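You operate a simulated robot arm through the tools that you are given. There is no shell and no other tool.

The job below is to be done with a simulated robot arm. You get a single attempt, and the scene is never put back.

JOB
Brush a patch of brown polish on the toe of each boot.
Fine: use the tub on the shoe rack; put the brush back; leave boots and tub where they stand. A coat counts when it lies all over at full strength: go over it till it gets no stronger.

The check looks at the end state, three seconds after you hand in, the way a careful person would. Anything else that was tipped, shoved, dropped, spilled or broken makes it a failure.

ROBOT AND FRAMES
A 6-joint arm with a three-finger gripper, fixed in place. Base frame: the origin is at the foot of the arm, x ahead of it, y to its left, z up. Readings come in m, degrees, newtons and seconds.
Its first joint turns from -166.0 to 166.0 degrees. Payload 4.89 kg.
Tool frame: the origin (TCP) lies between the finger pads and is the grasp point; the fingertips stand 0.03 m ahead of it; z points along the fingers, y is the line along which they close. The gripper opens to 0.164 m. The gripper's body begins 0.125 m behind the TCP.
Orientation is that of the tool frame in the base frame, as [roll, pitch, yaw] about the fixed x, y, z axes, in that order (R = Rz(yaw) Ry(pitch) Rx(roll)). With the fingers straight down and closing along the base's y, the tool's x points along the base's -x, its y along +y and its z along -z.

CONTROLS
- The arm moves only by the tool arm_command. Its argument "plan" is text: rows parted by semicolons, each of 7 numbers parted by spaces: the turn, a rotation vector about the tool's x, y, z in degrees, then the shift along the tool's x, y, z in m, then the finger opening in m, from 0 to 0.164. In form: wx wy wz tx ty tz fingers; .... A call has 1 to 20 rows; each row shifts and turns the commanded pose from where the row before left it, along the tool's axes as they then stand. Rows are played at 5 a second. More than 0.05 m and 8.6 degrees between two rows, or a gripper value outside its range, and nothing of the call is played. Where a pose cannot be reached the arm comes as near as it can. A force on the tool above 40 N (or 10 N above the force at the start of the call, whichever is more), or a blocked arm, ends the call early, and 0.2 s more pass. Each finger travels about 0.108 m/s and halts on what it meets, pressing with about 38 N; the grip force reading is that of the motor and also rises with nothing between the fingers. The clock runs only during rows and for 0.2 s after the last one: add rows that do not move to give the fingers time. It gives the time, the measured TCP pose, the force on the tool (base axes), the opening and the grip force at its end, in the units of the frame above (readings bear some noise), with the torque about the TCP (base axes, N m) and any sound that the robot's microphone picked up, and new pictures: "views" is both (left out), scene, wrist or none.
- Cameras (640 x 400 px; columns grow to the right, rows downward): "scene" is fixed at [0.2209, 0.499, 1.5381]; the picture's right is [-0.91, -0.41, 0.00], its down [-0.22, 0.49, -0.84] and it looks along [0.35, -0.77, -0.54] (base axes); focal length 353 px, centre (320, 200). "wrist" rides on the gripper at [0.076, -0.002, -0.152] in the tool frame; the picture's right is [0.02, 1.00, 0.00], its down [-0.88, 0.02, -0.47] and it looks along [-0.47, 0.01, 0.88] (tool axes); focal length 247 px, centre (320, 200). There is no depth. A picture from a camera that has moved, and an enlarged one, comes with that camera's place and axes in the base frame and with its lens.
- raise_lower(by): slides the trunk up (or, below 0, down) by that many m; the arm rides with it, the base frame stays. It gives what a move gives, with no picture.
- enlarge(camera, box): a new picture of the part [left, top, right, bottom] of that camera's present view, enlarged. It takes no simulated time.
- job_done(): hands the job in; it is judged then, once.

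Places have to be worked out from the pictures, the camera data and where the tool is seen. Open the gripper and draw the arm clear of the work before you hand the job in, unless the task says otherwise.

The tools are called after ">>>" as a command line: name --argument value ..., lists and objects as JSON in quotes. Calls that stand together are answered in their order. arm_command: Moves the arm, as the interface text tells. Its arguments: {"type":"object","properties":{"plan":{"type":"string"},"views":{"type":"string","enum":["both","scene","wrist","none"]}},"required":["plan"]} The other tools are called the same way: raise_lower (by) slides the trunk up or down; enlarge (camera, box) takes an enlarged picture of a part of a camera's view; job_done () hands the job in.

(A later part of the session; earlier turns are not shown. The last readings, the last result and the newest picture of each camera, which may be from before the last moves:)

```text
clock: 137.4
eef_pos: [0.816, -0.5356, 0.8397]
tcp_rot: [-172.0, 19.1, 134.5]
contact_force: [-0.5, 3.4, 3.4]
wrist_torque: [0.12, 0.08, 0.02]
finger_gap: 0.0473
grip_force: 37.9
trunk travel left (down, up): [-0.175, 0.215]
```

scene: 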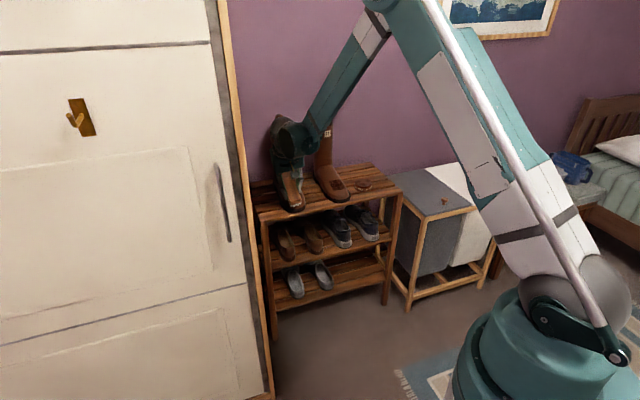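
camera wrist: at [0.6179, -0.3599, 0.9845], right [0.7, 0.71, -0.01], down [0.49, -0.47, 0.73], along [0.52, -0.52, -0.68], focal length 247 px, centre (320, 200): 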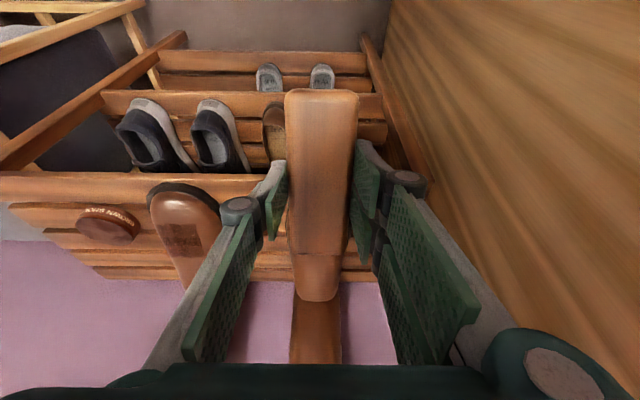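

I'll lift off, undo the roll and move back toward the tub side to compare both patches.

>>> arm_command --plan "0 0 0 0 0 -0.01 0.03; -8 0 0 0.03 0 -0.02 0.03; 0 0 0 0.04 0 -0.02 0.03; 0 0 0 0.04 0 -0.02 0.03; 0 0 0 0.02 -0.04 0 0.03; 0 0 0 0 -0.045 0 0.03; 0 0 0 0 -0.045 0 0.03; 0 0 0 0 -0.045 0 0.03; 0 0 0 0 -0.045 0 0.03; 0 0 0 0 -0.045 0 0.03; 0 0 0 0 -0.045 0 0.03; 0 0 0 0 0 0 0.03" --views "scene"

>>> enlarge --camera "scene" --box '[278, 181, 310, 203]'

>>> enlarge --camera "scene" --box '[326, 172, 358, 194]'

>>> enlarge --camera "scene" --box '[260, 150, 372, 220]'

```text
clock: 140.1
eef_pos: [0.4965, -0.6482, 0.8621]
tcp_rot: [-179.9, 19.1, 134.5]
contact_force: [0.7, -0.1, -1.3]
wrist_torque: [-0.01, 0.04, 0.0]
finger_gap: 0.0472
grip_force: 38.0
trunk travel left (down, up): [-0.175, 0.215]
```

scene: 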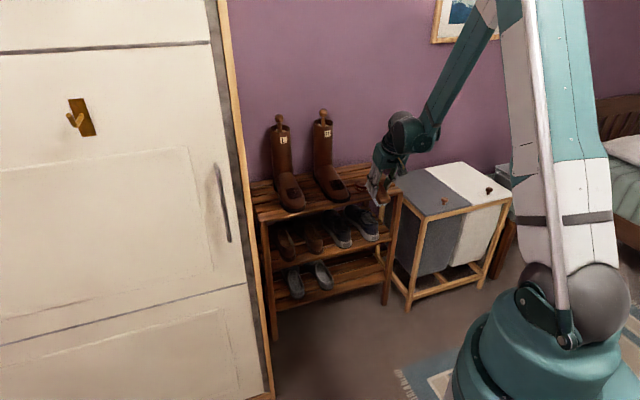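

```text
16.00 times, centred on (294, 192) of scene
camera zoom: at [0.2209, 0.499, 1.5381], right [-0.91, -0.41, 0.0], down [-0.22, 0.49, -0.84], along [0.35, -0.77, -0.54], focal length 5652 px, centre (736, 328)
```

zoom: 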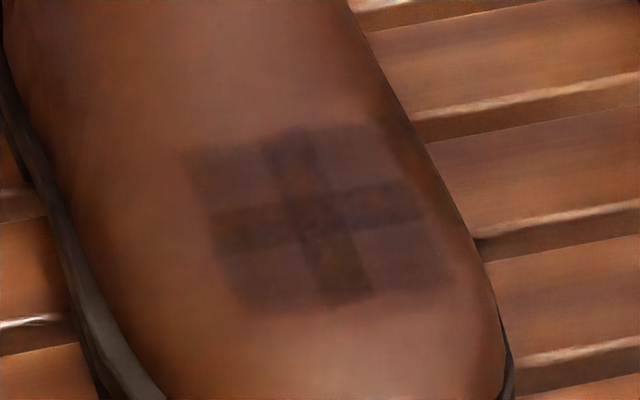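

```text
16.00 times, centred on (342, 183) of scene
camera zoom: at [0.2209, 0.499, 1.5381], right [-0.91, -0.41, 0.0], down [-0.22, 0.49, -0.84], along [0.35, -0.77, -0.54], focal length 5652 px, centre (-32, 472)
```

zoom: 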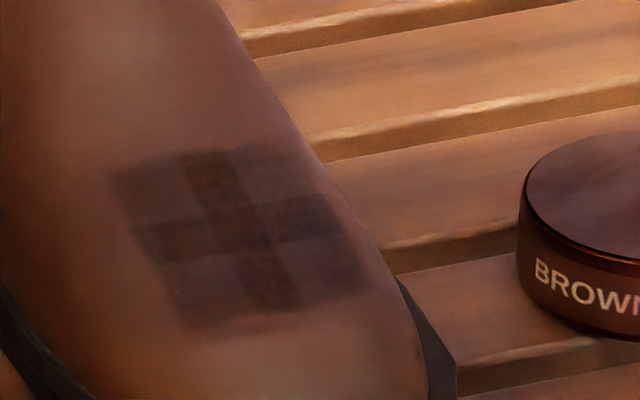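

```text
5.71 times, centred on (316, 185) of scene
camera zoom: at [0.2209, 0.499, 1.5381], right [-0.91, -0.41, 0.0], down [-0.22, 0.49, -0.84], along [0.35, -0.77, -0.54], focal length 2019 px, centre (343, 286)
```

zoom: 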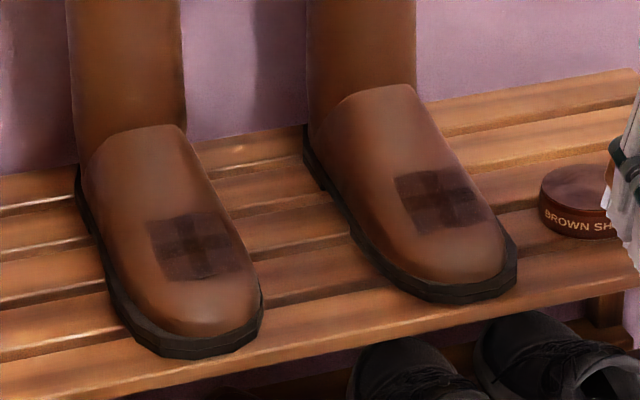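

Both patches look alike now. For a closer check I'll bring the wrist camera in front of R, which shows L's toe on the right, and enlarge.

>>> arm_command --plan "0 0 0 0 0.045 0 0.03; 0 0 0 0 0.045 0 0.03; 0 0 0 0 0.01 0 0.03; 0 0 0 0 0 0 0.03" --views "wrist"

>>> enlarge --camera "wrist" --box '[420, 160, 516, 260]'

```text
clock: 141.1
eef_pos: [0.5654, -0.5767, 0.863]
tcp_rot: [180.0, 19.1, 134.5]
contact_force: [0.3, 0.1, -0.9]
wrist_torque: [-0.03, 0.03, 0.03]
finger_gap: 0.0474
grip_force: 38.0
trunk travel left (down, up): [-0.175, 0.215]
camera wrist: at [0.4798, -0.4924, 0.9831], right [0.7, 0.72, -0.01], down [0.49, -0.47, 0.73], along [0.52, -0.52, -0.68], focal length 247 px, centre (320, 200)
```

wrist: 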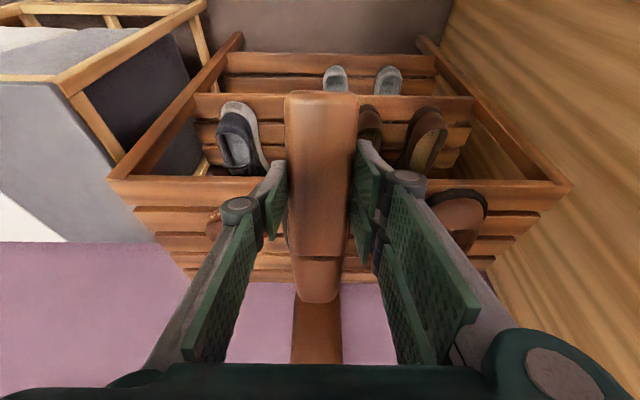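

```text
4.00 times, centred on (468, 210) of wrist
camera zoom: at [0.4798, -0.4924, 0.9831], right [0.7, 0.72, -0.01], down [0.49, -0.47, 0.73], along [0.52, -0.52, -0.68], focal length 988 px, centre (-272, 160)
```

zoom: 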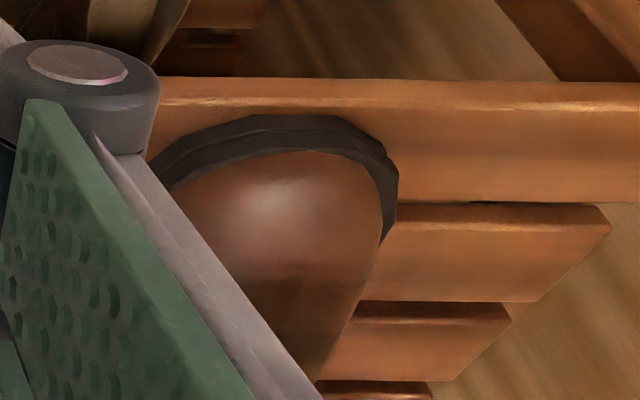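

The finger hides part of it. I'll take a top view from between the boots at a higher standoff instead, where both patches fall above the fingers in the image.

>>> arm_command --plan "0 7 0 0 0 0 0.03; 0 6 0 0 0 0 0.03; 0 6 0 0 0 0 0.03; 0 0 0 0 0 -0.033 0.03; 0 0 0 0 0 -0.033 0.03; 0 0 0 0 0 -0.033 0.03; 0 0 0 -0.0354 0.0192 0 0.03; 0 0 0 -0.0354 0.0192 0 0.03; 0 0 0 -0.0354 0.0192 0 0.03; 0 0 0 -0.0354 0.0192 0 0.03; 0 0 0 -0.0354 0.0192 0 0.03; 0 0 0 0 0 0 0.03" --views "wrist"

>>> enlarge --camera "wrist" --box '[190, 70, 290, 170]'

>>> enlarge --camera "wrist" --box '[345, 70, 445, 170]'

```text
clock: 143.7
eef_pos: [0.7612, -0.636, 0.9638]
tcp_rot: [179.9, 0.1, 134.5]
contact_force: [0.0, -1.0, -1.1]
wrist_torque: [0.05, 0.08, -0.01]
finger_gap: 0.0473
grip_force: 38.4
trunk travel left (down, up): [-0.175, 0.215]
camera wrist: at [0.7071, -0.5821, 1.1158], right [0.7, 0.72, 0.0], down [0.63, -0.61, 0.47], along [0.34, -0.33, -0.88], focal length 247 px, centre (320, 200)
```

wrist: 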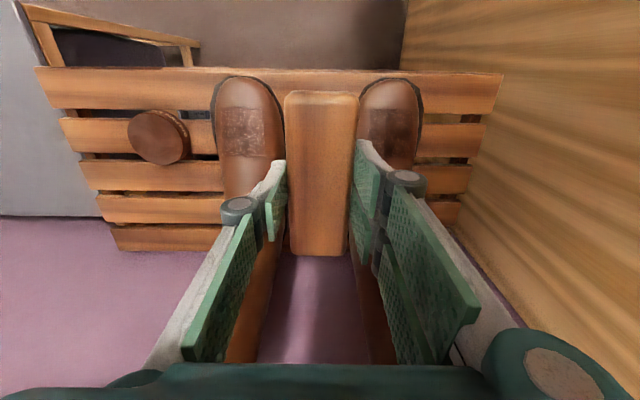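

```text
4.00 times, centred on (240, 120) of wrist
camera zoom: at [0.7071, -0.5821, 1.1158], right [0.7, 0.72, 0.0], down [0.63, -0.61, 0.47], along [0.34, -0.33, -0.88], focal length 988 px, centre (640, 520)
```

zoom: 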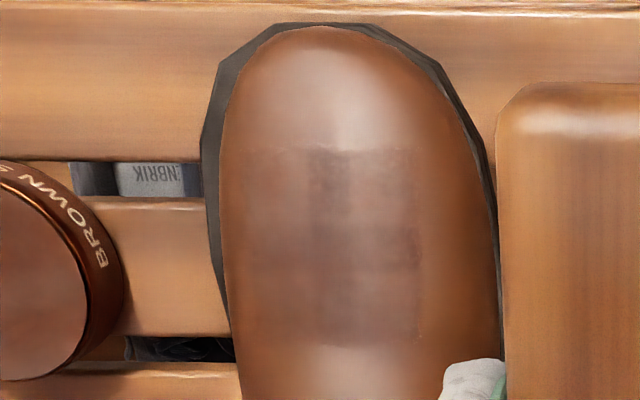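

```text
4.00 times, centred on (395, 120) of wrist
camera zoom: at [0.7071, -0.5821, 1.1158], right [0.7, 0.72, 0.0], down [0.63, -0.61, 0.47], along [0.34, -0.33, -0.88], focal length 988 px, centre (20, 520)
```

zoom: 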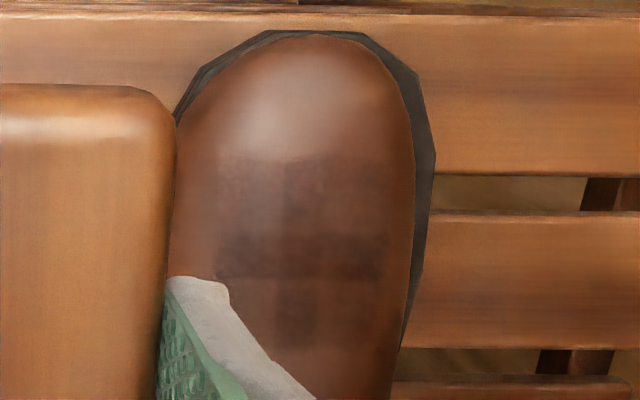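

Now it's clear that each patch is four overlapping tiles (2×2, about 3.6 cm each). The cross is just the overlap, the four corner tones are equal, and the patch spans a'≈0.958–1.015. I'll go over L once more to confirm it gets no stronger.

>>> arm_command --plan "0 0 0 0.04 0 0 0.03; 0 0 0 0 0.0465 0 0.03; 0 0 0 0 0.0465 0 0.03; 0 -7 0 0 0 0 0.03; 0 -6 0 0 0 0 0.03; 0 -6 0 0 0 0 0.03; 0 0 0 0.0333 0 0 0.03; 0 0 0 0 0 0.035 0.03; 0 0 0 0 0 0.035 0.03; 0 0 0 0 0 0.03 0.03; 0 0 0 0 0 0.0118 0.03; 0 0 0 0 0 0 0.03" --views "none"

```text
clock: 146.2
eef_pos: [0.8031, -0.5459, 0.8454]
tcp_rot: [-180.0, 19.1, 134.5]
contact_force: [0.4, -0.3, -1.8]
wrist_torque: [0.03, 0.05, -0.02]
finger_gap: 0.0475
grip_force: 38.0
trunk travel left (down, up): [-0.175, 0.215]
```

>>> arm_command --plan "0 0 0 0 0 0.001 0.03; 0 0 0 0 0 0.001 0.03; 0 0 0 0 0 0.001 0.03; 0 0 0 0 0 0 0.03" --views "none"

```text
clock: 147.2
eef_pos: [0.8027, -0.5452, 0.8422]
tcp_rot: [180.0, 19.1, 134.6]
contact_force: [0.2, 0.6, -0.6]
wrist_torque: [0.02, 0.0, 0.03]
finger_gap: 0.0473
grip_force: 38.1
trunk travel left (down, up): [-0.175, 0.215]
```

>>> arm_command --plan "0 0 0 0 0 0.001 0.03; 0 0 0 0 0 0.0007 0.03; 0 0 0 0 0 0 0.03" --views "none"

```text
clock: 148.1
eef_pos: [0.8016, -0.5465, 0.842]
tcp_rot: [180.0, 19.1, 134.6]
contact_force: [-0.3, 0.0, 0.2]
wrist_torque: [-0.09, -0.08, -0.01]
finger_gap: 0.0472
grip_force: 37.9
trunk travel left (down, up): [-0.175, 0.215]
```

Just touching. I'll add about 1 mm and do the strokes, both lengthwise and sideways, alternating the tilt a degree each way.

>>> arm_command --plan "0 0 0 0 0 0.0009 0.03; 0 0 0 0.005 0 0 0.03; 0 0 0 0.005 0 0 0.03; 0 0 0 -0.005 0 0 0.03; 0 0 0 -0.005 0 0 0.03; 0 1 0 0 -0.004 0 0.03; 0 0 0 0 -0.004 0 0.03; 0 0 0 0.006 0 0 0.03; 0 0 0 -0.006 0 0 0.03; 0 0 0 0 0.004 0 0.03; 0 0 0 0 0.004 0 0.03; 0 0 0 0 0.004 0 0.03; 0 0 0 0 0.004 0 0.03; 0 0 0 0.006 0 0 0.03; 0 0 0 -0.006 0 0 0.03; 0 0 0 0 -0.004 0 0.03; 0 -1 0 0 -0.004 0 0.03; 0 0 0 0.006 0 0 0.03; 0 0 0 -0.006 0 0 0.03; 0 0 0 0 0 0 0.03" --views "none"

```text
clock: 152.2
eef_pos: [0.8013, -0.5472, 0.8406]
tcp_rot: [-180.0, 19.0, 134.5]
contact_force: [-6.8, 5.7, 6.8]
wrist_torque: [0.51, 0.47, 0.11]
finger_gap: 0.0475
grip_force: 37.7
trunk travel left (down, up): [-0.175, 0.215]
```

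I'll lift off L and go over to R for one more confirming pass. First I'll back out and look at both patches from the scene camera.

>>> arm_command --plan "0 0 0 0 0 -0.01 0.03; 0 0 0 0.03 0 -0.02 0.03; 0 0 0 0.04 0 -0.02 0.03; 0 0 0 0.04 0 -0.02 0.03; 0 0 0 0.02 -0.04 0 0.03; 0 0 0 0 -0.045 0 0.03; 0 0 0 0 -0.045 0 0.03; 0 0 0 0 -0.045 0 0.03; 0 0 0 0 -0.045 0 0.03; 0 0 0 0 -0.045 0 0.03; 0 0 0 0 -0.025 0 0.03; 0 0 0 0 0 0 0.03" --views "scene"

>>> enlarge --camera "scene" --box '[278, 181, 310, 203]'

>>> enlarge --camera "scene" --box '[260, 150, 372, 220]'

```text
clock: 154.8
eef_pos: [0.4943, -0.6438, 0.8641]
tcp_rot: [-180.0, 19.2, 134.5]
contact_force: [0.2, 0.3, -1.5]
wrist_torque: [-0.01, 0.04, -0.03]
finger_gap: 0.0473
grip_force: 38.1
trunk travel left (down, up): [-0.175, 0.215]
```

scene: 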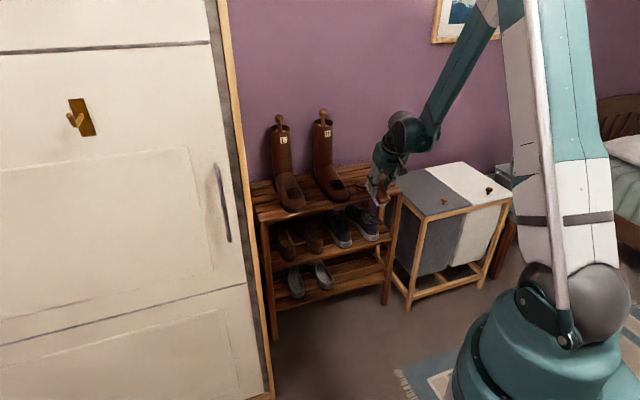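

```text
16.00 times, centred on (294, 192) of scene
camera zoom: at [0.2209, 0.499, 1.5381], right [-0.91, -0.41, 0.0], down [-0.22, 0.49, -0.84], along [0.35, -0.77, -0.54], focal length 5652 px, centre (736, 328)
```

zoom: 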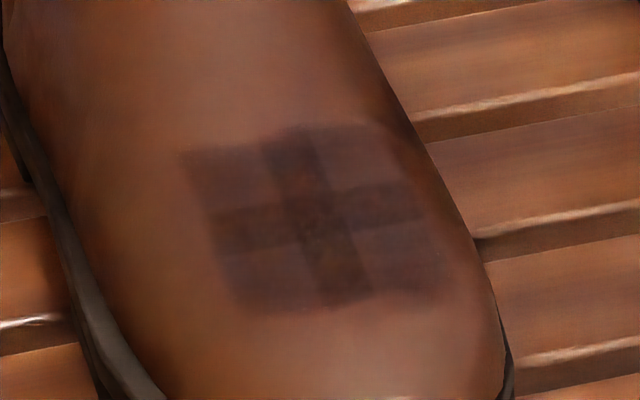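

```text
5.71 times, centred on (316, 185) of scene
camera zoom: at [0.2209, 0.499, 1.5381], right [-0.91, -0.41, 0.0], down [-0.22, 0.49, -0.84], along [0.35, -0.77, -0.54], focal length 2019 px, centre (343, 286)
```

zoom: 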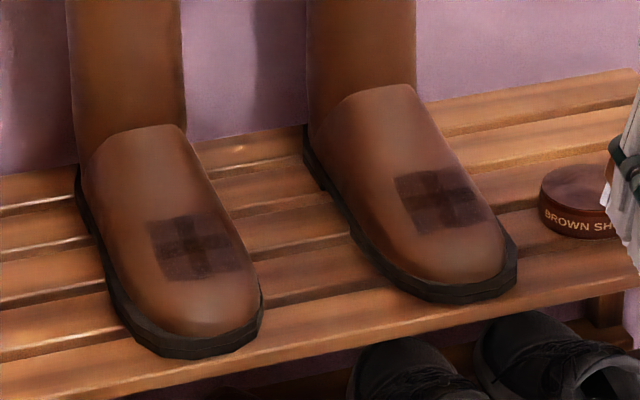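

L looks slightly stronger than before this pass, so it was not yet at its limit. I'll check the bristles' load, then re-dip and keep going on both boots.

>>> enlarge --camera "scene" --box '[356, 165, 412, 215]'

>>> enlarge --camera "scene" --box '[326, 172, 358, 194]'

```text
8.00 times, centred on (384, 190) of scene
camera zoom: at [0.2209, 0.499, 1.5381], right [-0.91, -0.41, 0.0], down [-0.22, 0.49, -0.84], along [0.35, -0.77, -0.54], focal length 2826 px, centre (-192, 280)
```

zoom: 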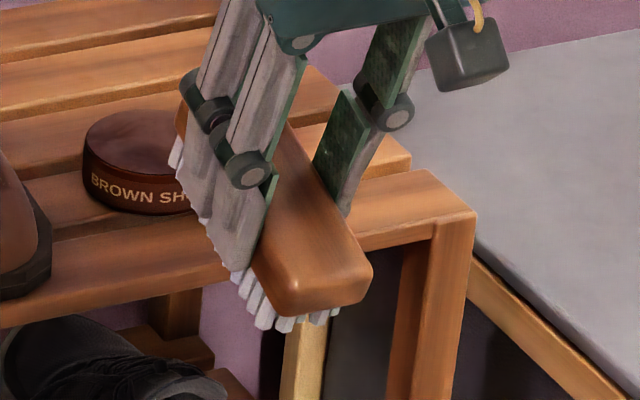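

```text
16.00 times, centred on (342, 183) of scene
camera zoom: at [0.2209, 0.499, 1.5381], right [-0.91, -0.41, 0.0], down [-0.22, 0.49, -0.84], along [0.35, -0.77, -0.54], focal length 5652 px, centre (-32, 472)
```

zoom: 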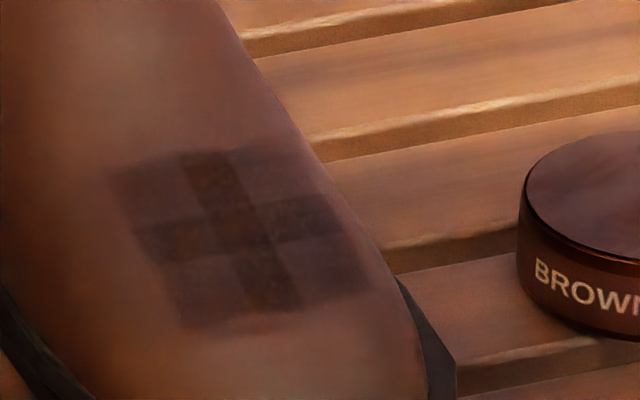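

Bristles are still pale and R is unchanged. To be certain, I'll do one more full round: dip, then a firmer pass on L and on R.

>>> arm_command --plan "0 7 0 0 0 0 0.03; 0 6 0 0 0 0 0.03; 0 6 0 0 0 0 0.03; 0 0 0 0 0 -0.027 0.03; 0 0 0 -0.0397 -0.0074 0 0.03; 0 0 0 -0.0397 -0.0074 0 0.03; 0 0 0 -0.0397 -0.0074 0 0.03; 0 0 0 -0.0397 -0.0074 0 0.03; 0 0 0 -0.0395 -0.0072 0 0.03; 0 0 0 0 0 0.025 0.03; 0 0 0 0 0 0.025 0.03; 0 0 0 0 0 0.012 0.03; 0 0 0 0 0 0.006 0.03; 0 0 0 0 0 0 0.03" --views "none"

```text
clock: 157.8
eef_pos: [0.6056, -0.8117, 0.823]
tcp_rot: [-180.0, 0.2, 134.5]
contact_force: [-0.4, -1.2, -1.1]
wrist_torque: [0.03, 0.03, 0.02]
finger_gap: 0.0472
grip_force: 38.3
trunk travel left (down, up): [-0.175, 0.215]
```

>>> arm_command --plan "0 0 0 0 0 0.001 0.03; 0 0 0 0 0 0.001 0.03; 0 0 0 0 0 0.001 0.03; 0 0 0 0 0 0 0.03" --views "none"

```text
clock: 158.8
eef_pos: [0.6064, -0.8127, 0.8205]
tcp_rot: [-179.9, 0.1, 134.6]
contact_force: [-0.4, 0.4, -1.6]
wrist_torque: [-0.02, -0.02, -0.01]
finger_gap: 0.0473
grip_force: 37.9
trunk travel left (down, up): [-0.175, 0.215]
```

>>> arm_command --plan "0 0 0 0 0 0.001 0.03; 0 0 0 0 0 0.0006 0.03; 0 0 0 0 0 0 0.03" --views "none"

```text
clock: 159.7
eef_pos: [0.6065, -0.8133, 0.8187]
tcp_rot: [-180.0, 0.1, 134.5]
contact_force: [-1.8, -3.4, 14.2]
wrist_torque: [0.09, 0.46, 0.08]
finger_gap: 0.0474
grip_force: 38.3
trunk travel left (down, up): [-0.175, 0.215]
```

Dipped at 14 N. I'll lift, retract and go to R first this time, since it is nearest, and tilt to 19°.

>>> arm_command --plan "0 0 0 0 0 0 0.03; 0 0 0 0 0 -0.005 0.03; 0 0 0 0 0 -0.03 0.03; 0 0 0 0 0 -0.035 0.03; 0 0 0 0.0409 0 0 0.03; 0 0 0 0.0409 0 0 0.03; 0 0 0 0.0409 0 0 0.03; 0 0 0 0 0.0465 0 0.03; 0 0 0 0 0.0465 0 0.03; 0 0 0 0 0.0445 0 0.03; 0 -7 0 0 0 0 0.03; 0 -6 0 0 0 0 0.03; 0 -6 0 0 0 0 0.03; 0 0 0 0 0 0 0.03" --views "scene"

```text
clock: 162.7
eef_pos: [0.6184, -0.6292, 0.8885]
tcp_rot: [179.9, 19.1, 134.5]
contact_force: [0.0, 0.6, -0.4]
wrist_torque: [-0.01, -0.03, 0.02]
finger_gap: 0.0473
grip_force: 38.2
trunk travel left (down, up): [-0.175, 0.215]
```

scene: 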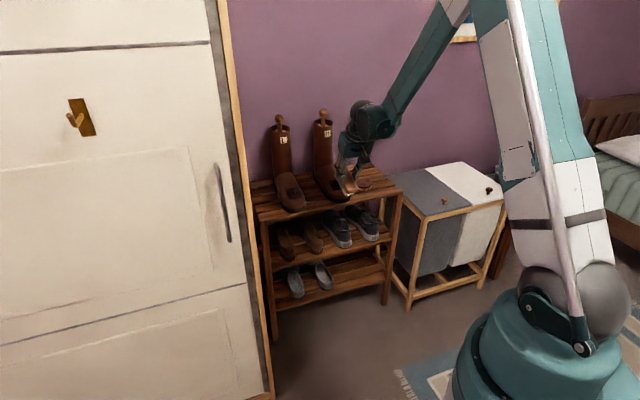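

>>> arm_command --plan "0 0 0 -0.0271 0 0 0.03; 0 0 0 -0.0271 0 0 0.03; 0 0 0 0 0 0.025 0.03; 0 0 0 0 0 0.025 0.03; 0 0 0 0 0 0.012 0.03; 0 0 0 0 0 0.002 0.03; 0 0 0 0 0 0.001 0.03; 0 0 0 0 0 0.001 0.03; 0 0 0 0 0 0 0.03" --views "none"

```text
clock: 164.7
eef_pos: [0.6698, -0.6814, 0.8439]
tcp_rot: [180.0, 19.1, 134.5]
contact_force: [0.5, 0.4, -0.9]
wrist_torque: [0.03, 0.03, 0.0]
finger_gap: 0.0471
grip_force: 38.2
trunk travel left (down, up): [-0.175, 0.215]
```

>>> arm_command --plan "0 0 0 0 0 0.001 0.03; 0 0 0 0 0 0.001 0.03; 0 0 0 0 0 0.001 0.03; 0 0 0 0 0 0 0.03" --views "none"

```text
clock: 165.7
eef_pos: [0.6703, -0.682, 0.8403]
tcp_rot: [179.9, 19.1, 134.5]
contact_force: [-0.2, 0.0, -1.4]
wrist_torque: [0.0, 0.04, 0.03]
finger_gap: 0.0472
grip_force: 37.6
trunk travel left (down, up): [-0.175, 0.215]
```

>>> arm_command --plan "0 0 0 0 0 0.001 0.03; 0 0 0 0 0 0.0008 0.03; 0 0 0 0 0 0 0.03" --views "none"

```text
clock: 166.4
eef_pos: [0.6694, -0.6822, 0.8388]
tcp_rot: [-180.0, 19.1, 134.5]
contact_force: [-3.7, 1.8, 7.0]
wrist_torque: [0.28, 0.27, 0.08]
finger_gap: 0.0473
grip_force: 38.0
trunk travel left (down, up): [-0.175, 0.215]
```

Contact. I'll press slightly more and run a long set of strokes over R.

>>> arm_command --plan "0 0 0 0 0 0.0008 0.03; 0 0 0 -0.005 0 0 0.03; 0 0 0 0.005 0 0 0.03; 0 0 0 0.005 0 0 0.03; 0 0 0 -0.005 0 0 0.03; 0 1 0 0 0.004 0 0.03; 0 0 0 0 0.004 0 0.03; 0 0 0 -0.005 0 0 0.03; 0 0 0 0.005 0 0 0.03; 0 0 0 0 -0.004 0 0.03; 0 0 0 0 -0.004 0 0.03; 0 0 0 0 -0.004 0 0.03; 0 0 0 0 -0.004 0 0.03; 0 0 0 -0.005 0 0 0.03; 0 0 0 0.005 0 0 0.03; 0 0 0 0 0.004 0 0.03; 0 -1 0 0 0.004 0 0.03; 0 0 0 0.005 0 0 0.03; 0 0 0 -0.005 0 0 0.03; 0 0 0 0 0 0 0.03" --views "none"

```text
clock: 170.7
eef_pos: [0.6701, -0.6814, 0.8371]
tcp_rot: [180.0, 19.1, 134.5]
contact_force: [-7.4, 12.2, 13.1]
wrist_torque: [1.04, 0.6, 0.09]
finger_gap: 0.0474
grip_force: 37.9
trunk travel left (down, up): [-0.175, 0.215]
```

Now I'll lift off R and carry the brush across to L in front of the toes, then back over L to just above contact.

>>> arm_command --plan "0 0 0 0 0 -0.01 0.03; 0 0 0 0.02 0 -0.025 0.03; 0 0 0 0.04 0 -0.015 0.03; 0 0 0 0 0.038 0 0.03; 0 0 0 0 0.038 0 0.03; 0 0 0 0 0.038 0 0.03; 0 0 0 0 0.038 0 0.03; 0 0 0 0 0.038 0 0.03; 0 0 0 -0.04 0 0.015 0.03; 0 0 0 -0.02 0 0.02 0.03; 0 0 0 0 0 0.006 0.03; 0 0 0 0 0 0.002 0.03; 0 0 0 0 0 0 0.03" --views "scene"

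>>> enlarge --camera "scene" --box '[260, 150, 372, 220]'

>>> enlarge --camera "scene" --box '[326, 172, 358, 194]'

```text
clock: 173.4
eef_pos: [0.8038, -0.5468, 0.8456]
tcp_rot: [-180.0, 19.1, 134.4]
contact_force: [0.7, -0.2, -1.3]
wrist_torque: [0.03, 0.05, -0.02]
finger_gap: 0.0471
grip_force: 38.0
trunk travel left (down, up): [-0.175, 0.215]
```

scene: 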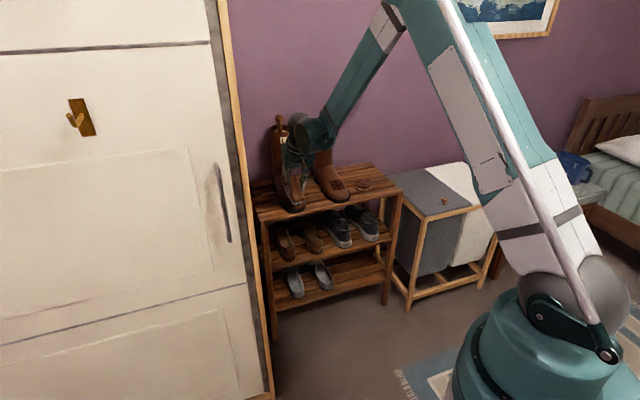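

```text
5.71 times, centred on (316, 185) of scene
camera zoom: at [0.2209, 0.499, 1.5381], right [-0.91, -0.41, 0.0], down [-0.22, 0.49, -0.84], along [0.35, -0.77, -0.54], focal length 2019 px, centre (343, 286)
```

zoom: 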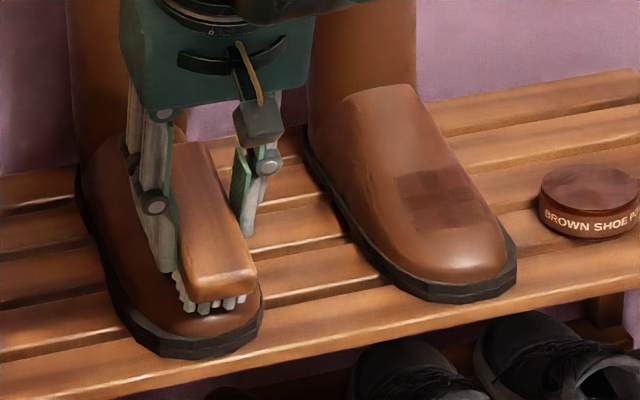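

```text
16.00 times, centred on (342, 183) of scene
camera zoom: at [0.2209, 0.499, 1.5381], right [-0.91, -0.41, 0.0], down [-0.22, 0.49, -0.84], along [0.35, -0.77, -0.54], focal length 5652 px, centre (-32, 472)
```

zoom: 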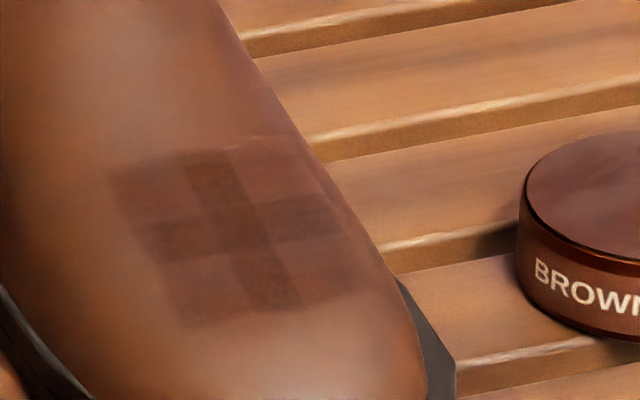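

The arm's shadow affects how dark the patch looks, so I must compare at the same arm pose. I'll repeat the earlier frame (clock 98/135, arm at L) to compare R now with R then.

>>> enlarge --camera "scene" --box '[250, 150, 346, 220]'

```text
5.71 times, centred on (298, 185) of scene
camera zoom: at [0.2209, 0.499, 1.5381], right [-0.91, -0.41, 0.0], down [-0.22, 0.49, -0.84], along [0.35, -0.77, -0.54], focal length 2019 px, centre (446, 286)
```

zoom: 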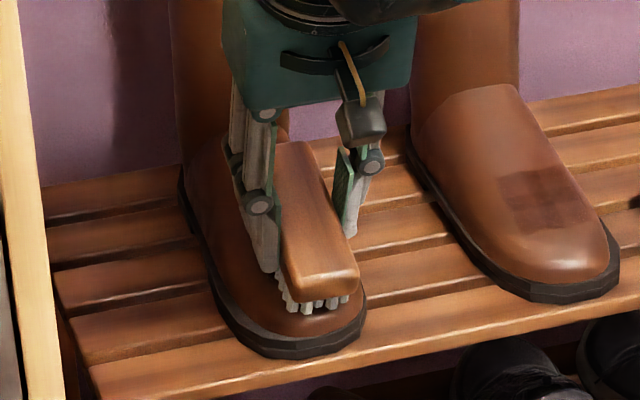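

R looks the same as in the matching frame 75 s ago despite another dip and pass, so it gets no stronger. Now the matching firm pass on L.

>>> arm_command --plan "0 0 0 0 0 0.001 0.03; 0 0 0 0 0 0.001 0.03; 0 0 0 0 0 0.001 0.03; 0 0 0 0 0 0 0.03" --views "none"

```text
clock: 174.4
eef_pos: [0.8052, -0.5477, 0.842]
tcp_rot: [180.0, 19.1, 134.5]
contact_force: [1.1, 0.2, -2.5]
wrist_torque: [-0.01, 0.01, 0.01]
finger_gap: 0.0474
grip_force: 38.1
trunk travel left (down, up): [-0.175, 0.215]
```

>>> arm_command --plan "0 0 0 0 0 0.001 0.03; 0 0 0 0 0 0.0008 0.03; 0 0 0 0 0 0 0.03" --views "none"

```text
clock: 175.2
eef_pos: [0.805, -0.5475, 0.8408]
tcp_rot: [180.0, 19.2, 134.4]
contact_force: [-0.2, 3.1, 5.3]
wrist_torque: [0.4, 0.06, -0.06]
finger_gap: 0.0474
grip_force: 38.2
trunk travel left (down, up): [-0.175, 0.215]
```

>>> arm_command --plan "0 0 0 0 0 0.0009 0.03; 0 0 0 -0.005 0 0 0.03; 0 0 0 0.005 0 0 0.03; 0 0 0 0.005 0 0 0.03; 0 0 0 -0.005 0 0 0.03; 0 1 0 0 0.004 0 0.03; 0 0 0 0 0.004 0 0.03; 0 0 0 -0.005 0 0 0.03; 0 0 0 0.005 0 0 0.03; 0 0 0 0 -0.004 0 0.03; 0 0 0 0 -0.004 0 0.03; 0 0 0 0 -0.004 0 0.03; 0 0 0 0 -0.004 0 0.03; 0 0 0 -0.005 0 0 0.03; 0 0 0 0.005 0 0 0.03; 0 0 0 0 0.004 0 0.03; 0 -1 0 0 0.004 0 0.03; 0 0 0 0.005 0 0 0.03; 0 0 0 -0.005 0 0 0.03; 0 0 0 0 0 0 0.03" --views "none"

```text
clock: 179.4
eef_pos: [0.805, -0.5493, 0.8396]
tcp_rot: [179.9, 19.0, 134.6]
contact_force: [-6.0, 12.3, 13.4]
wrist_torque: [1.11, 0.55, 0.07]
finger_gap: 0.0476
grip_force: 38.3
trunk travel left (down, up): [-0.175, 0.215]
```

I'll lift off and return to the same inspection pose as last time for a like-for-like comparison.

>>> arm_command --plan "0 0 0 0 0 -0.01 0.03; 0 0 0 0.03 0 -0.02 0.03; 0 0 0 0.04 0 -0.02 0.03; 0 0 0 0.04 0 -0.02 0.03; 0 0 0 0.02 -0.04 0 0.03; 0 0 0 0 -0.045 0 0.03; 0 0 0 0 -0.045 0 0.03; 0 0 0 0 -0.045 0 0.03; 0 0 0 0 -0.045 0 0.03; 0 0 0 0 -0.045 0 0.03; 0 0 0 0 -0.025 0 0.03; 0 0 0 0 0 0 0.03" --views "scene"

>>> enlarge --camera "scene" --box '[278, 181, 310, 203]'

>>> enlarge --camera "scene" --box '[326, 172, 358, 194]'

>>> enlarge --camera "scene" --box '[260, 150, 372, 220]'

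```text
clock: 182.1
eef_pos: [0.4962, -0.6497, 0.8649]
tcp_rot: [-179.9, 19.1, 134.5]
contact_force: [-1.3, 0.2, -1.3]
wrist_torque: [0.05, 0.0, -0.02]
finger_gap: 0.047
grip_force: 37.8
trunk travel left (down, up): [-0.175, 0.215]
```

scene: 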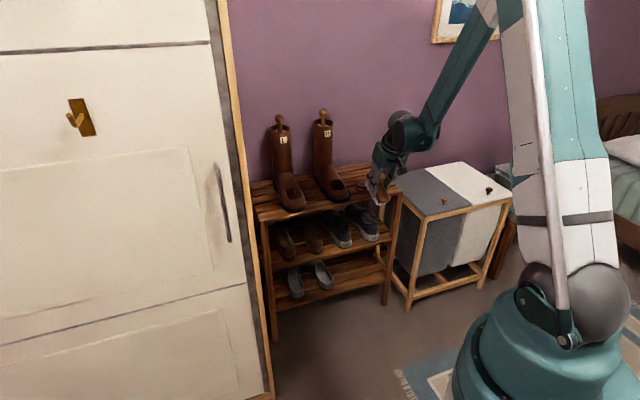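

```text
16.00 times, centred on (294, 192) of scene
camera zoom: at [0.2209, 0.499, 1.5381], right [-0.91, -0.41, 0.0], down [-0.22, 0.49, -0.84], along [0.35, -0.77, -0.54], focal length 5652 px, centre (736, 328)
```

zoom: 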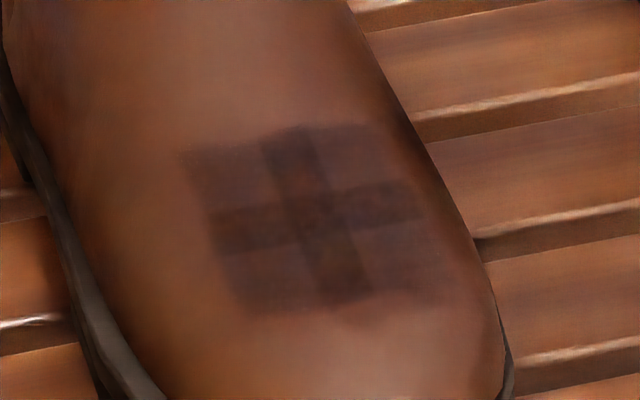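

```text
16.00 times, centred on (342, 183) of scene
camera zoom: at [0.2209, 0.499, 1.5381], right [-0.91, -0.41, 0.0], down [-0.22, 0.49, -0.84], along [0.35, -0.77, -0.54], focal length 5652 px, centre (-32, 472)
```

zoom: 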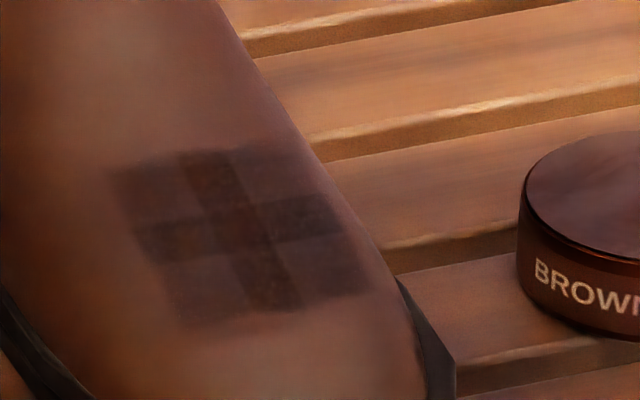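

```text
5.71 times, centred on (316, 185) of scene
camera zoom: at [0.2209, 0.499, 1.5381], right [-0.91, -0.41, 0.0], down [-0.22, 0.49, -0.84], along [0.35, -0.77, -0.54], focal length 2019 px, centre (343, 286)
```

zoom: 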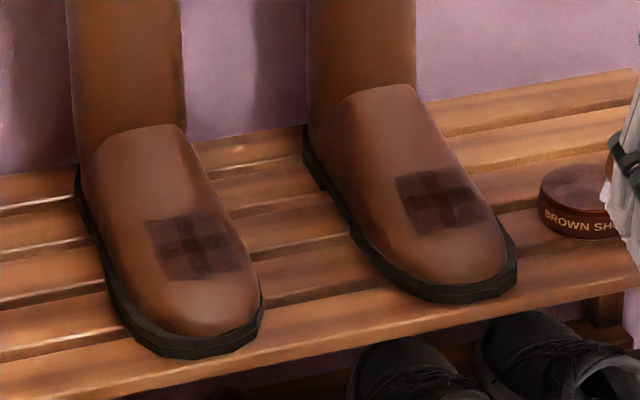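

Neither patch changed from the last round, and all four corners match on both boots, so both coats are at full strength. Now I'll take the brush back: untilt, raise, travel above its original spot and restore the original yaw.

>>> arm_command --plan "0 7 0 0 0 0 0.03; 0 6 0 0 0 0 0.03; 0 6 0 0 0 0 0.03; 0 0 0 0 0 -0.03 0.03; 0 0 0 -0.0391 -0.0254 0 0.03; 0 0 0 -0.0391 -0.0254 0 0.03; 0 0 0 -0.0391 -0.0254 0 0.03; 0 0 0 -0.0391 -0.0254 0 0.03; 0 0 0 -0.0392 -0.0252 0 0.03; 0 0 2.7 0 0 0 0.03; 0 0 0 0 0 0.03 0.03; 0 0 0 0 0 0 0.03" --views "both"

>>> enlarge --camera "scene" --box '[345, 145, 425, 200]'

```text
clock: 184.7
eef_pos: [0.544, -0.878, 0.8645]
tcp_rot: [-180.0, 0.1, 131.8]
contact_force: [-0.4, -0.1, -1.5]
wrist_torque: [0.0, -0.05, -0.03]
finger_gap: 0.0473
grip_force: 38.7
trunk travel left (down, up): [-0.175, 0.215]
camera wrist: at [0.4924, -0.8215, 1.0165], right [0.73, 0.68, 0.0], down [0.6, -0.64, 0.47], along [0.32, -0.35, -0.88], focal length 247 px, centre (320, 200)
```

scene: 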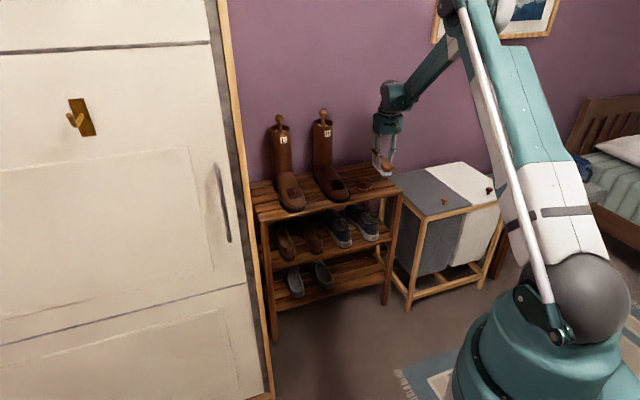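
wrist: 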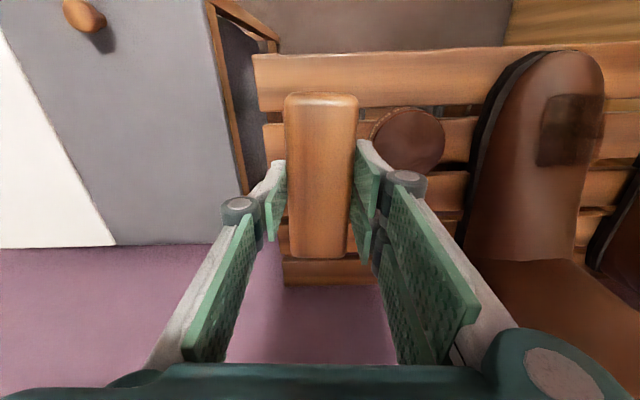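

```text
7.27 times, centred on (385, 172) of scene
camera zoom: at [0.2209, 0.499, 1.5381], right [-0.91, -0.41, 0.0], down [-0.22, 0.49, -0.84], along [0.35, -0.77, -0.54], focal length 2569 px, centre (-153, 400)
```

zoom: 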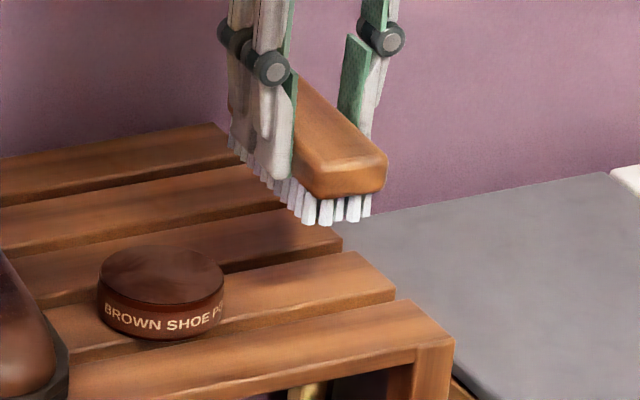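

The R patch is clearly visible here and the brush looks level, slid about 3 mm outward in the grip. I'll correct for that and lower it to just above the slats.

>>> arm_command --plan "0 0 0 0.0035 0 0 0.03; 0 0 0 0 0 0.025 0.03; 0 0 0 0 0 0.025 0.03; 0 0 0 0 0 0.012 0.03; 0 0 0 0 0 0 0.03" --views "scene"

>>> enlarge --camera "scene" --box '[353, 155, 417, 195]'

```text
clock: 185.8
eef_pos: [0.5407, -0.8726, 0.8005]
tcp_rot: [179.9, 0.0, 131.9]
contact_force: [0.8, -0.2, -1.6]
wrist_torque: [0.01, -0.01, -0.03]
finger_gap: 0.0469
grip_force: 38.2
trunk travel left (down, up): [-0.175, 0.215]
```

scene: 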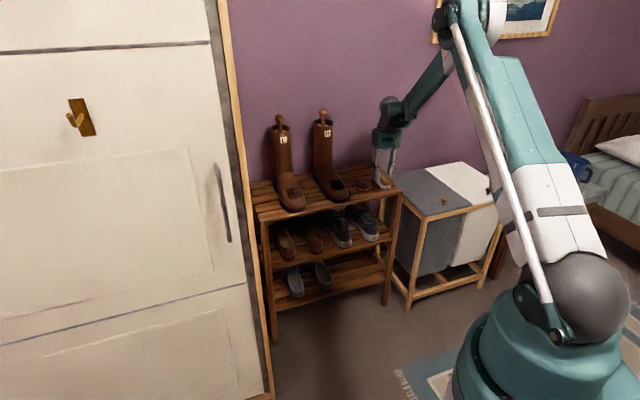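

```text
10.00 times, centred on (385, 175) of scene
camera zoom: at [0.2209, 0.499, 1.5381], right [-0.91, -0.41, 0.0], down [-0.22, 0.49, -0.84], along [0.35, -0.77, -0.54], focal length 3533 px, centre (-330, 450)
```

zoom: 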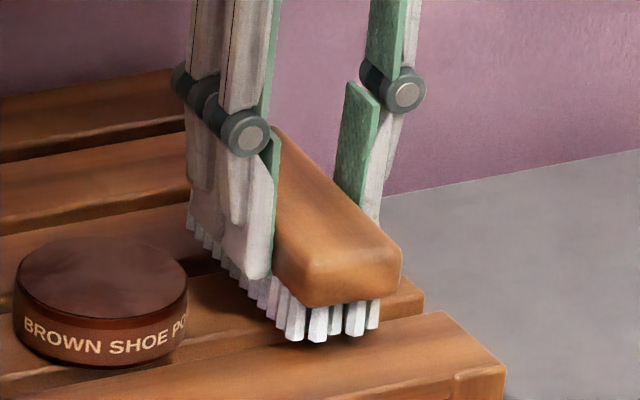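

It's aligned with its old spot, about 7 mm up. I'll lower gently until light contact.

>>> arm_command --plan "0 0 0 -0.002 -0.001 0.002 0.03; 0 0 0 0 0 0.002 0.03; 0 0 0 0 0 0.0015 0.03; 0 0 0 0 0 0 0.03" --views "none"

```text
clock: 186.8
eef_pos: [0.5409, -0.876, 0.7954]
tcp_rot: [179.9, 0.1, 131.6]
contact_force: [-0.1, 0.0, -0.6]
wrist_torque: [0.0, 0.02, 0.01]
finger_gap: 0.0471
grip_force: 37.3
trunk travel left (down, up): [-0.175, 0.215]
```

>>> arm_command --plan "0 0 0 0 0 0.001 0.03; 0 0 0 0 0 0.0008 0.03; 0 0 0 0 0 0 0.03" --views "none"

```text
clock: 187.7
eef_pos: [0.5416, -0.8763, 0.7946]
tcp_rot: [-179.9, 0.1, 131.8]
contact_force: [0.8, -0.3, -1.7]
wrist_torque: [0.0, 0.01, 0.01]
finger_gap: 0.0474
grip_force: 38.1
trunk travel left (down, up): [-0.175, 0.215]
```

>>> arm_command --plan "0 0 0 0 0 0.0008 0.03; 0 0 0 0 0 0.0008 0.03; 0 0 0 0 0 0 0.03" --views "none"

```text
clock: 188.4
eef_pos: [0.5415, -0.8761, 0.7929]
tcp_rot: [-180.0, 0.2, 131.7]
contact_force: [-0.4, -0.1, -1.0]
wrist_torque: [-0.02, -0.04, 0.03]
finger_gap: 0.0475
grip_force: 37.4
trunk travel left (down, up): [-0.175, 0.215]
```

>>> arm_command --plan "0 0 0 0 0 0.0008 0.03; 0 0 0 0 0 0.0006 0.03; 0 0 0 0 0 0 0.03" --views "scene"

>>> enlarge --camera "scene" --box '[353, 155, 417, 195]'

```text
clock: 189.2
eef_pos: [0.5423, -0.8767, 0.7917]
tcp_rot: [180.0, 0.1, 131.9]
contact_force: [2.2, -3.8, 10.1]
wrist_torque: [-0.88, -0.47, 0.06]
finger_gap: 0.0476
grip_force: 38.0
trunk travel left (down, up): [-0.175, 0.215]
```

scene: 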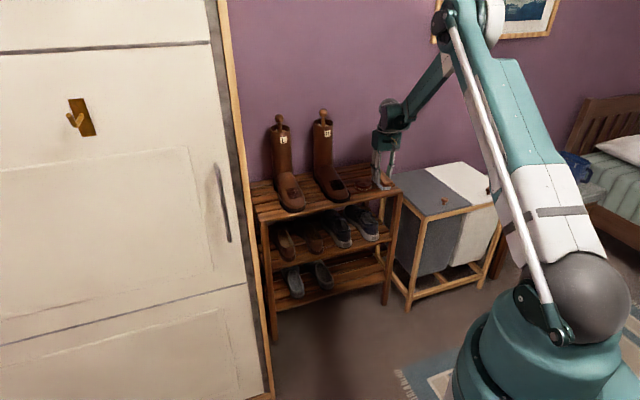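

```text
10.00 times, centred on (385, 175) of scene
camera zoom: at [0.2209, 0.499, 1.5381], right [-0.91, -0.41, 0.0], down [-0.22, 0.49, -0.84], along [0.35, -0.77, -0.54], focal length 3533 px, centre (-330, 450)
```

zoom: 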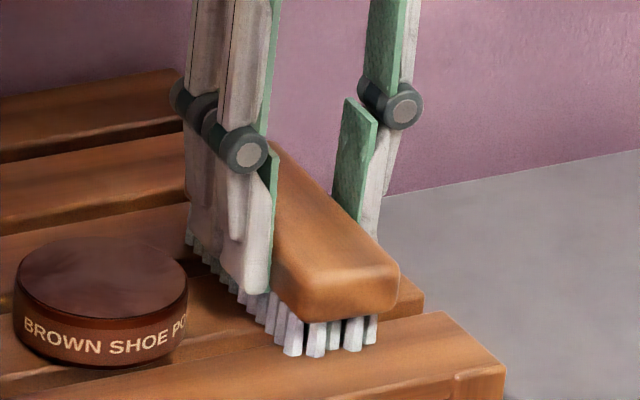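

Light contact at 10 N, and the image matches the original picture of the brush at rest. I'll release with a small opening, keeping clear of the tub.

>>> arm_command --plan "0 0 0 0 0 -0.0004 0.044; 0 0 0 0 0 0 0.048; 0 0 0 0 0 0 0.052; 0 0 0 0 0 0 0.057; 0 0 0 0 0 0 0.062; 0 0 0 0 0 0 0.064; 0 0 0 0 0 0 0.064" --views "both"

>>> enlarge --camera "scene" --box '[353, 155, 417, 195]'

```text
clock: 190.8
eef_pos: [0.5415, -0.8745, 0.7921]
tcp_rot: [-180.0, 0.0, 131.8]
contact_force: [0.4, -0.5, 0.5]
wrist_torque: [0.0, 0.01, -0.02]
finger_gap: 0.0641
grip_force: 0.0
trunk travel left (down, up): [-0.175, 0.215]
camera wrist: at [0.4902, -0.8204, 0.9447], right [0.73, 0.68, 0.0], down [0.6, -0.64, 0.47], along [0.32, -0.35, -0.88], focal length 247 px, centre (320, 200)
```

scene: 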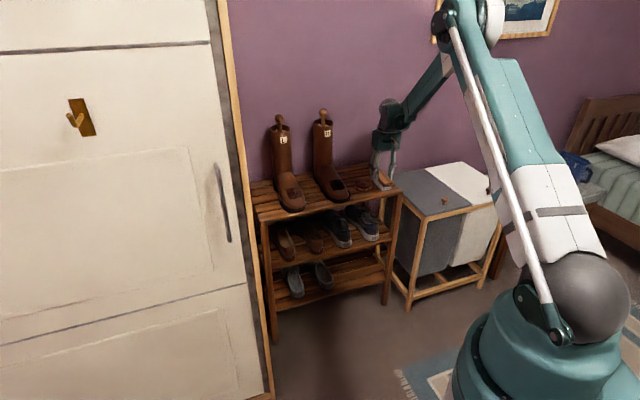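
wrist: 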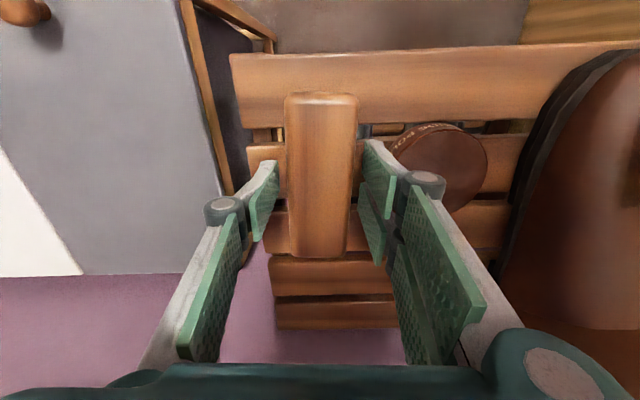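

```text
10.00 times, centred on (385, 175) of scene
camera zoom: at [0.2209, 0.499, 1.5381], right [-0.91, -0.41, 0.0], down [-0.22, 0.49, -0.84], along [0.35, -0.77, -0.54], focal length 3533 px, centre (-330, 450)
```

zoom: 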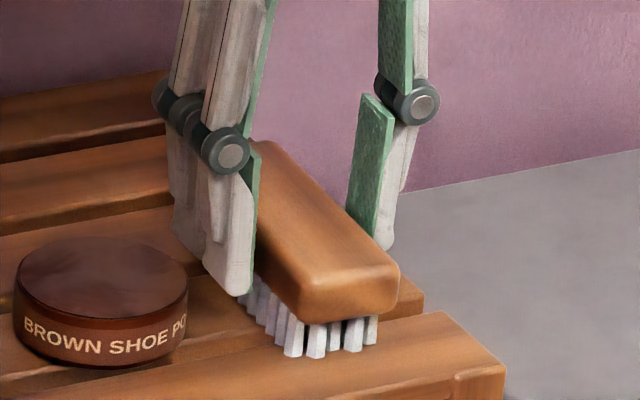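

The brush stands freely in its original place with the fingers clear on both sides. I'll rise straight up.

>>> arm_command --plan "0 0 0 0 0 -0.008 0.064; 0 0 0 0 0 -0.015 0.064; 0 0 0 0 0 -0.03 0.064; 0 0 0 0 0 -0.04 0.064; 0 0 0 0 0 -0.04 0.064; 0 0 0 0 0 -0.04 0.064; 0 0 0 0 0 0 0.064" --views "both"

>>> enlarge --camera "scene" --box '[335, 160, 415, 210]'

```text
clock: 192.4
eef_pos: [0.5406, -0.8753, 0.9658]
tcp_rot: [180.0, 0.1, 131.8]
contact_force: [-0.3, 0.4, -0.5]
wrist_torque: [-0.03, -0.03, 0.02]
finger_gap: 0.0638
grip_force: 0.1
trunk travel left (down, up): [-0.175, 0.215]
camera wrist: at [0.4892, -0.8196, 1.1185], right [0.73, 0.68, 0.0], down [0.6, -0.64, 0.47], along [0.32, -0.35, -0.88], focal length 247 px, centre (320, 200)
```

scene: 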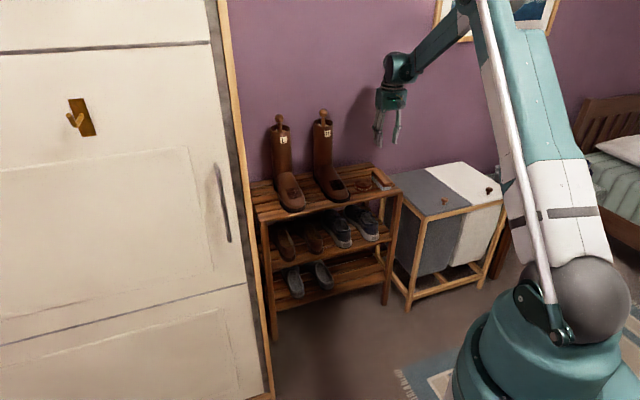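
wrist: 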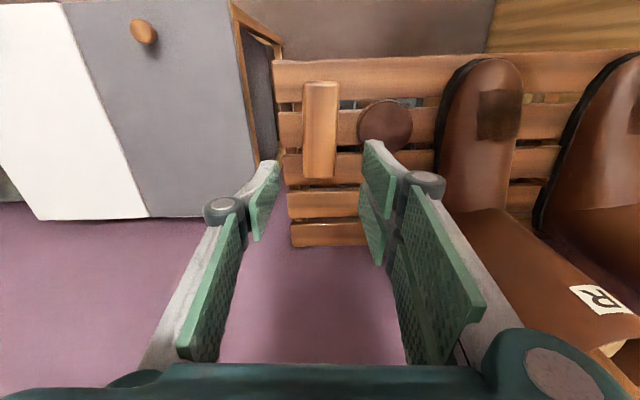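

```text
8.00 times, centred on (375, 185) of scene
camera zoom: at [0.2209, 0.499, 1.5381], right [-0.91, -0.41, 0.0], down [-0.22, 0.49, -0.84], along [0.35, -0.77, -0.54], focal length 2826 px, centre (-120, 320)
```

zoom: 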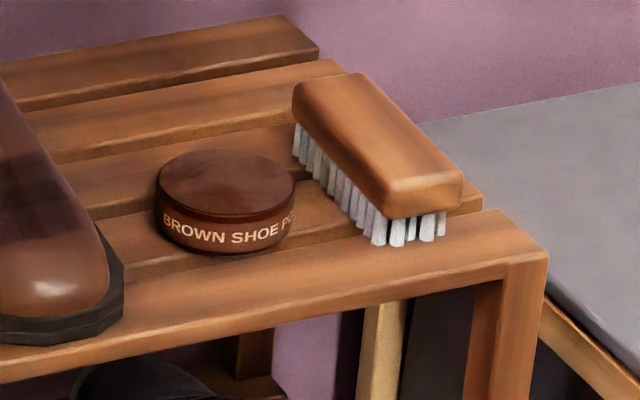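

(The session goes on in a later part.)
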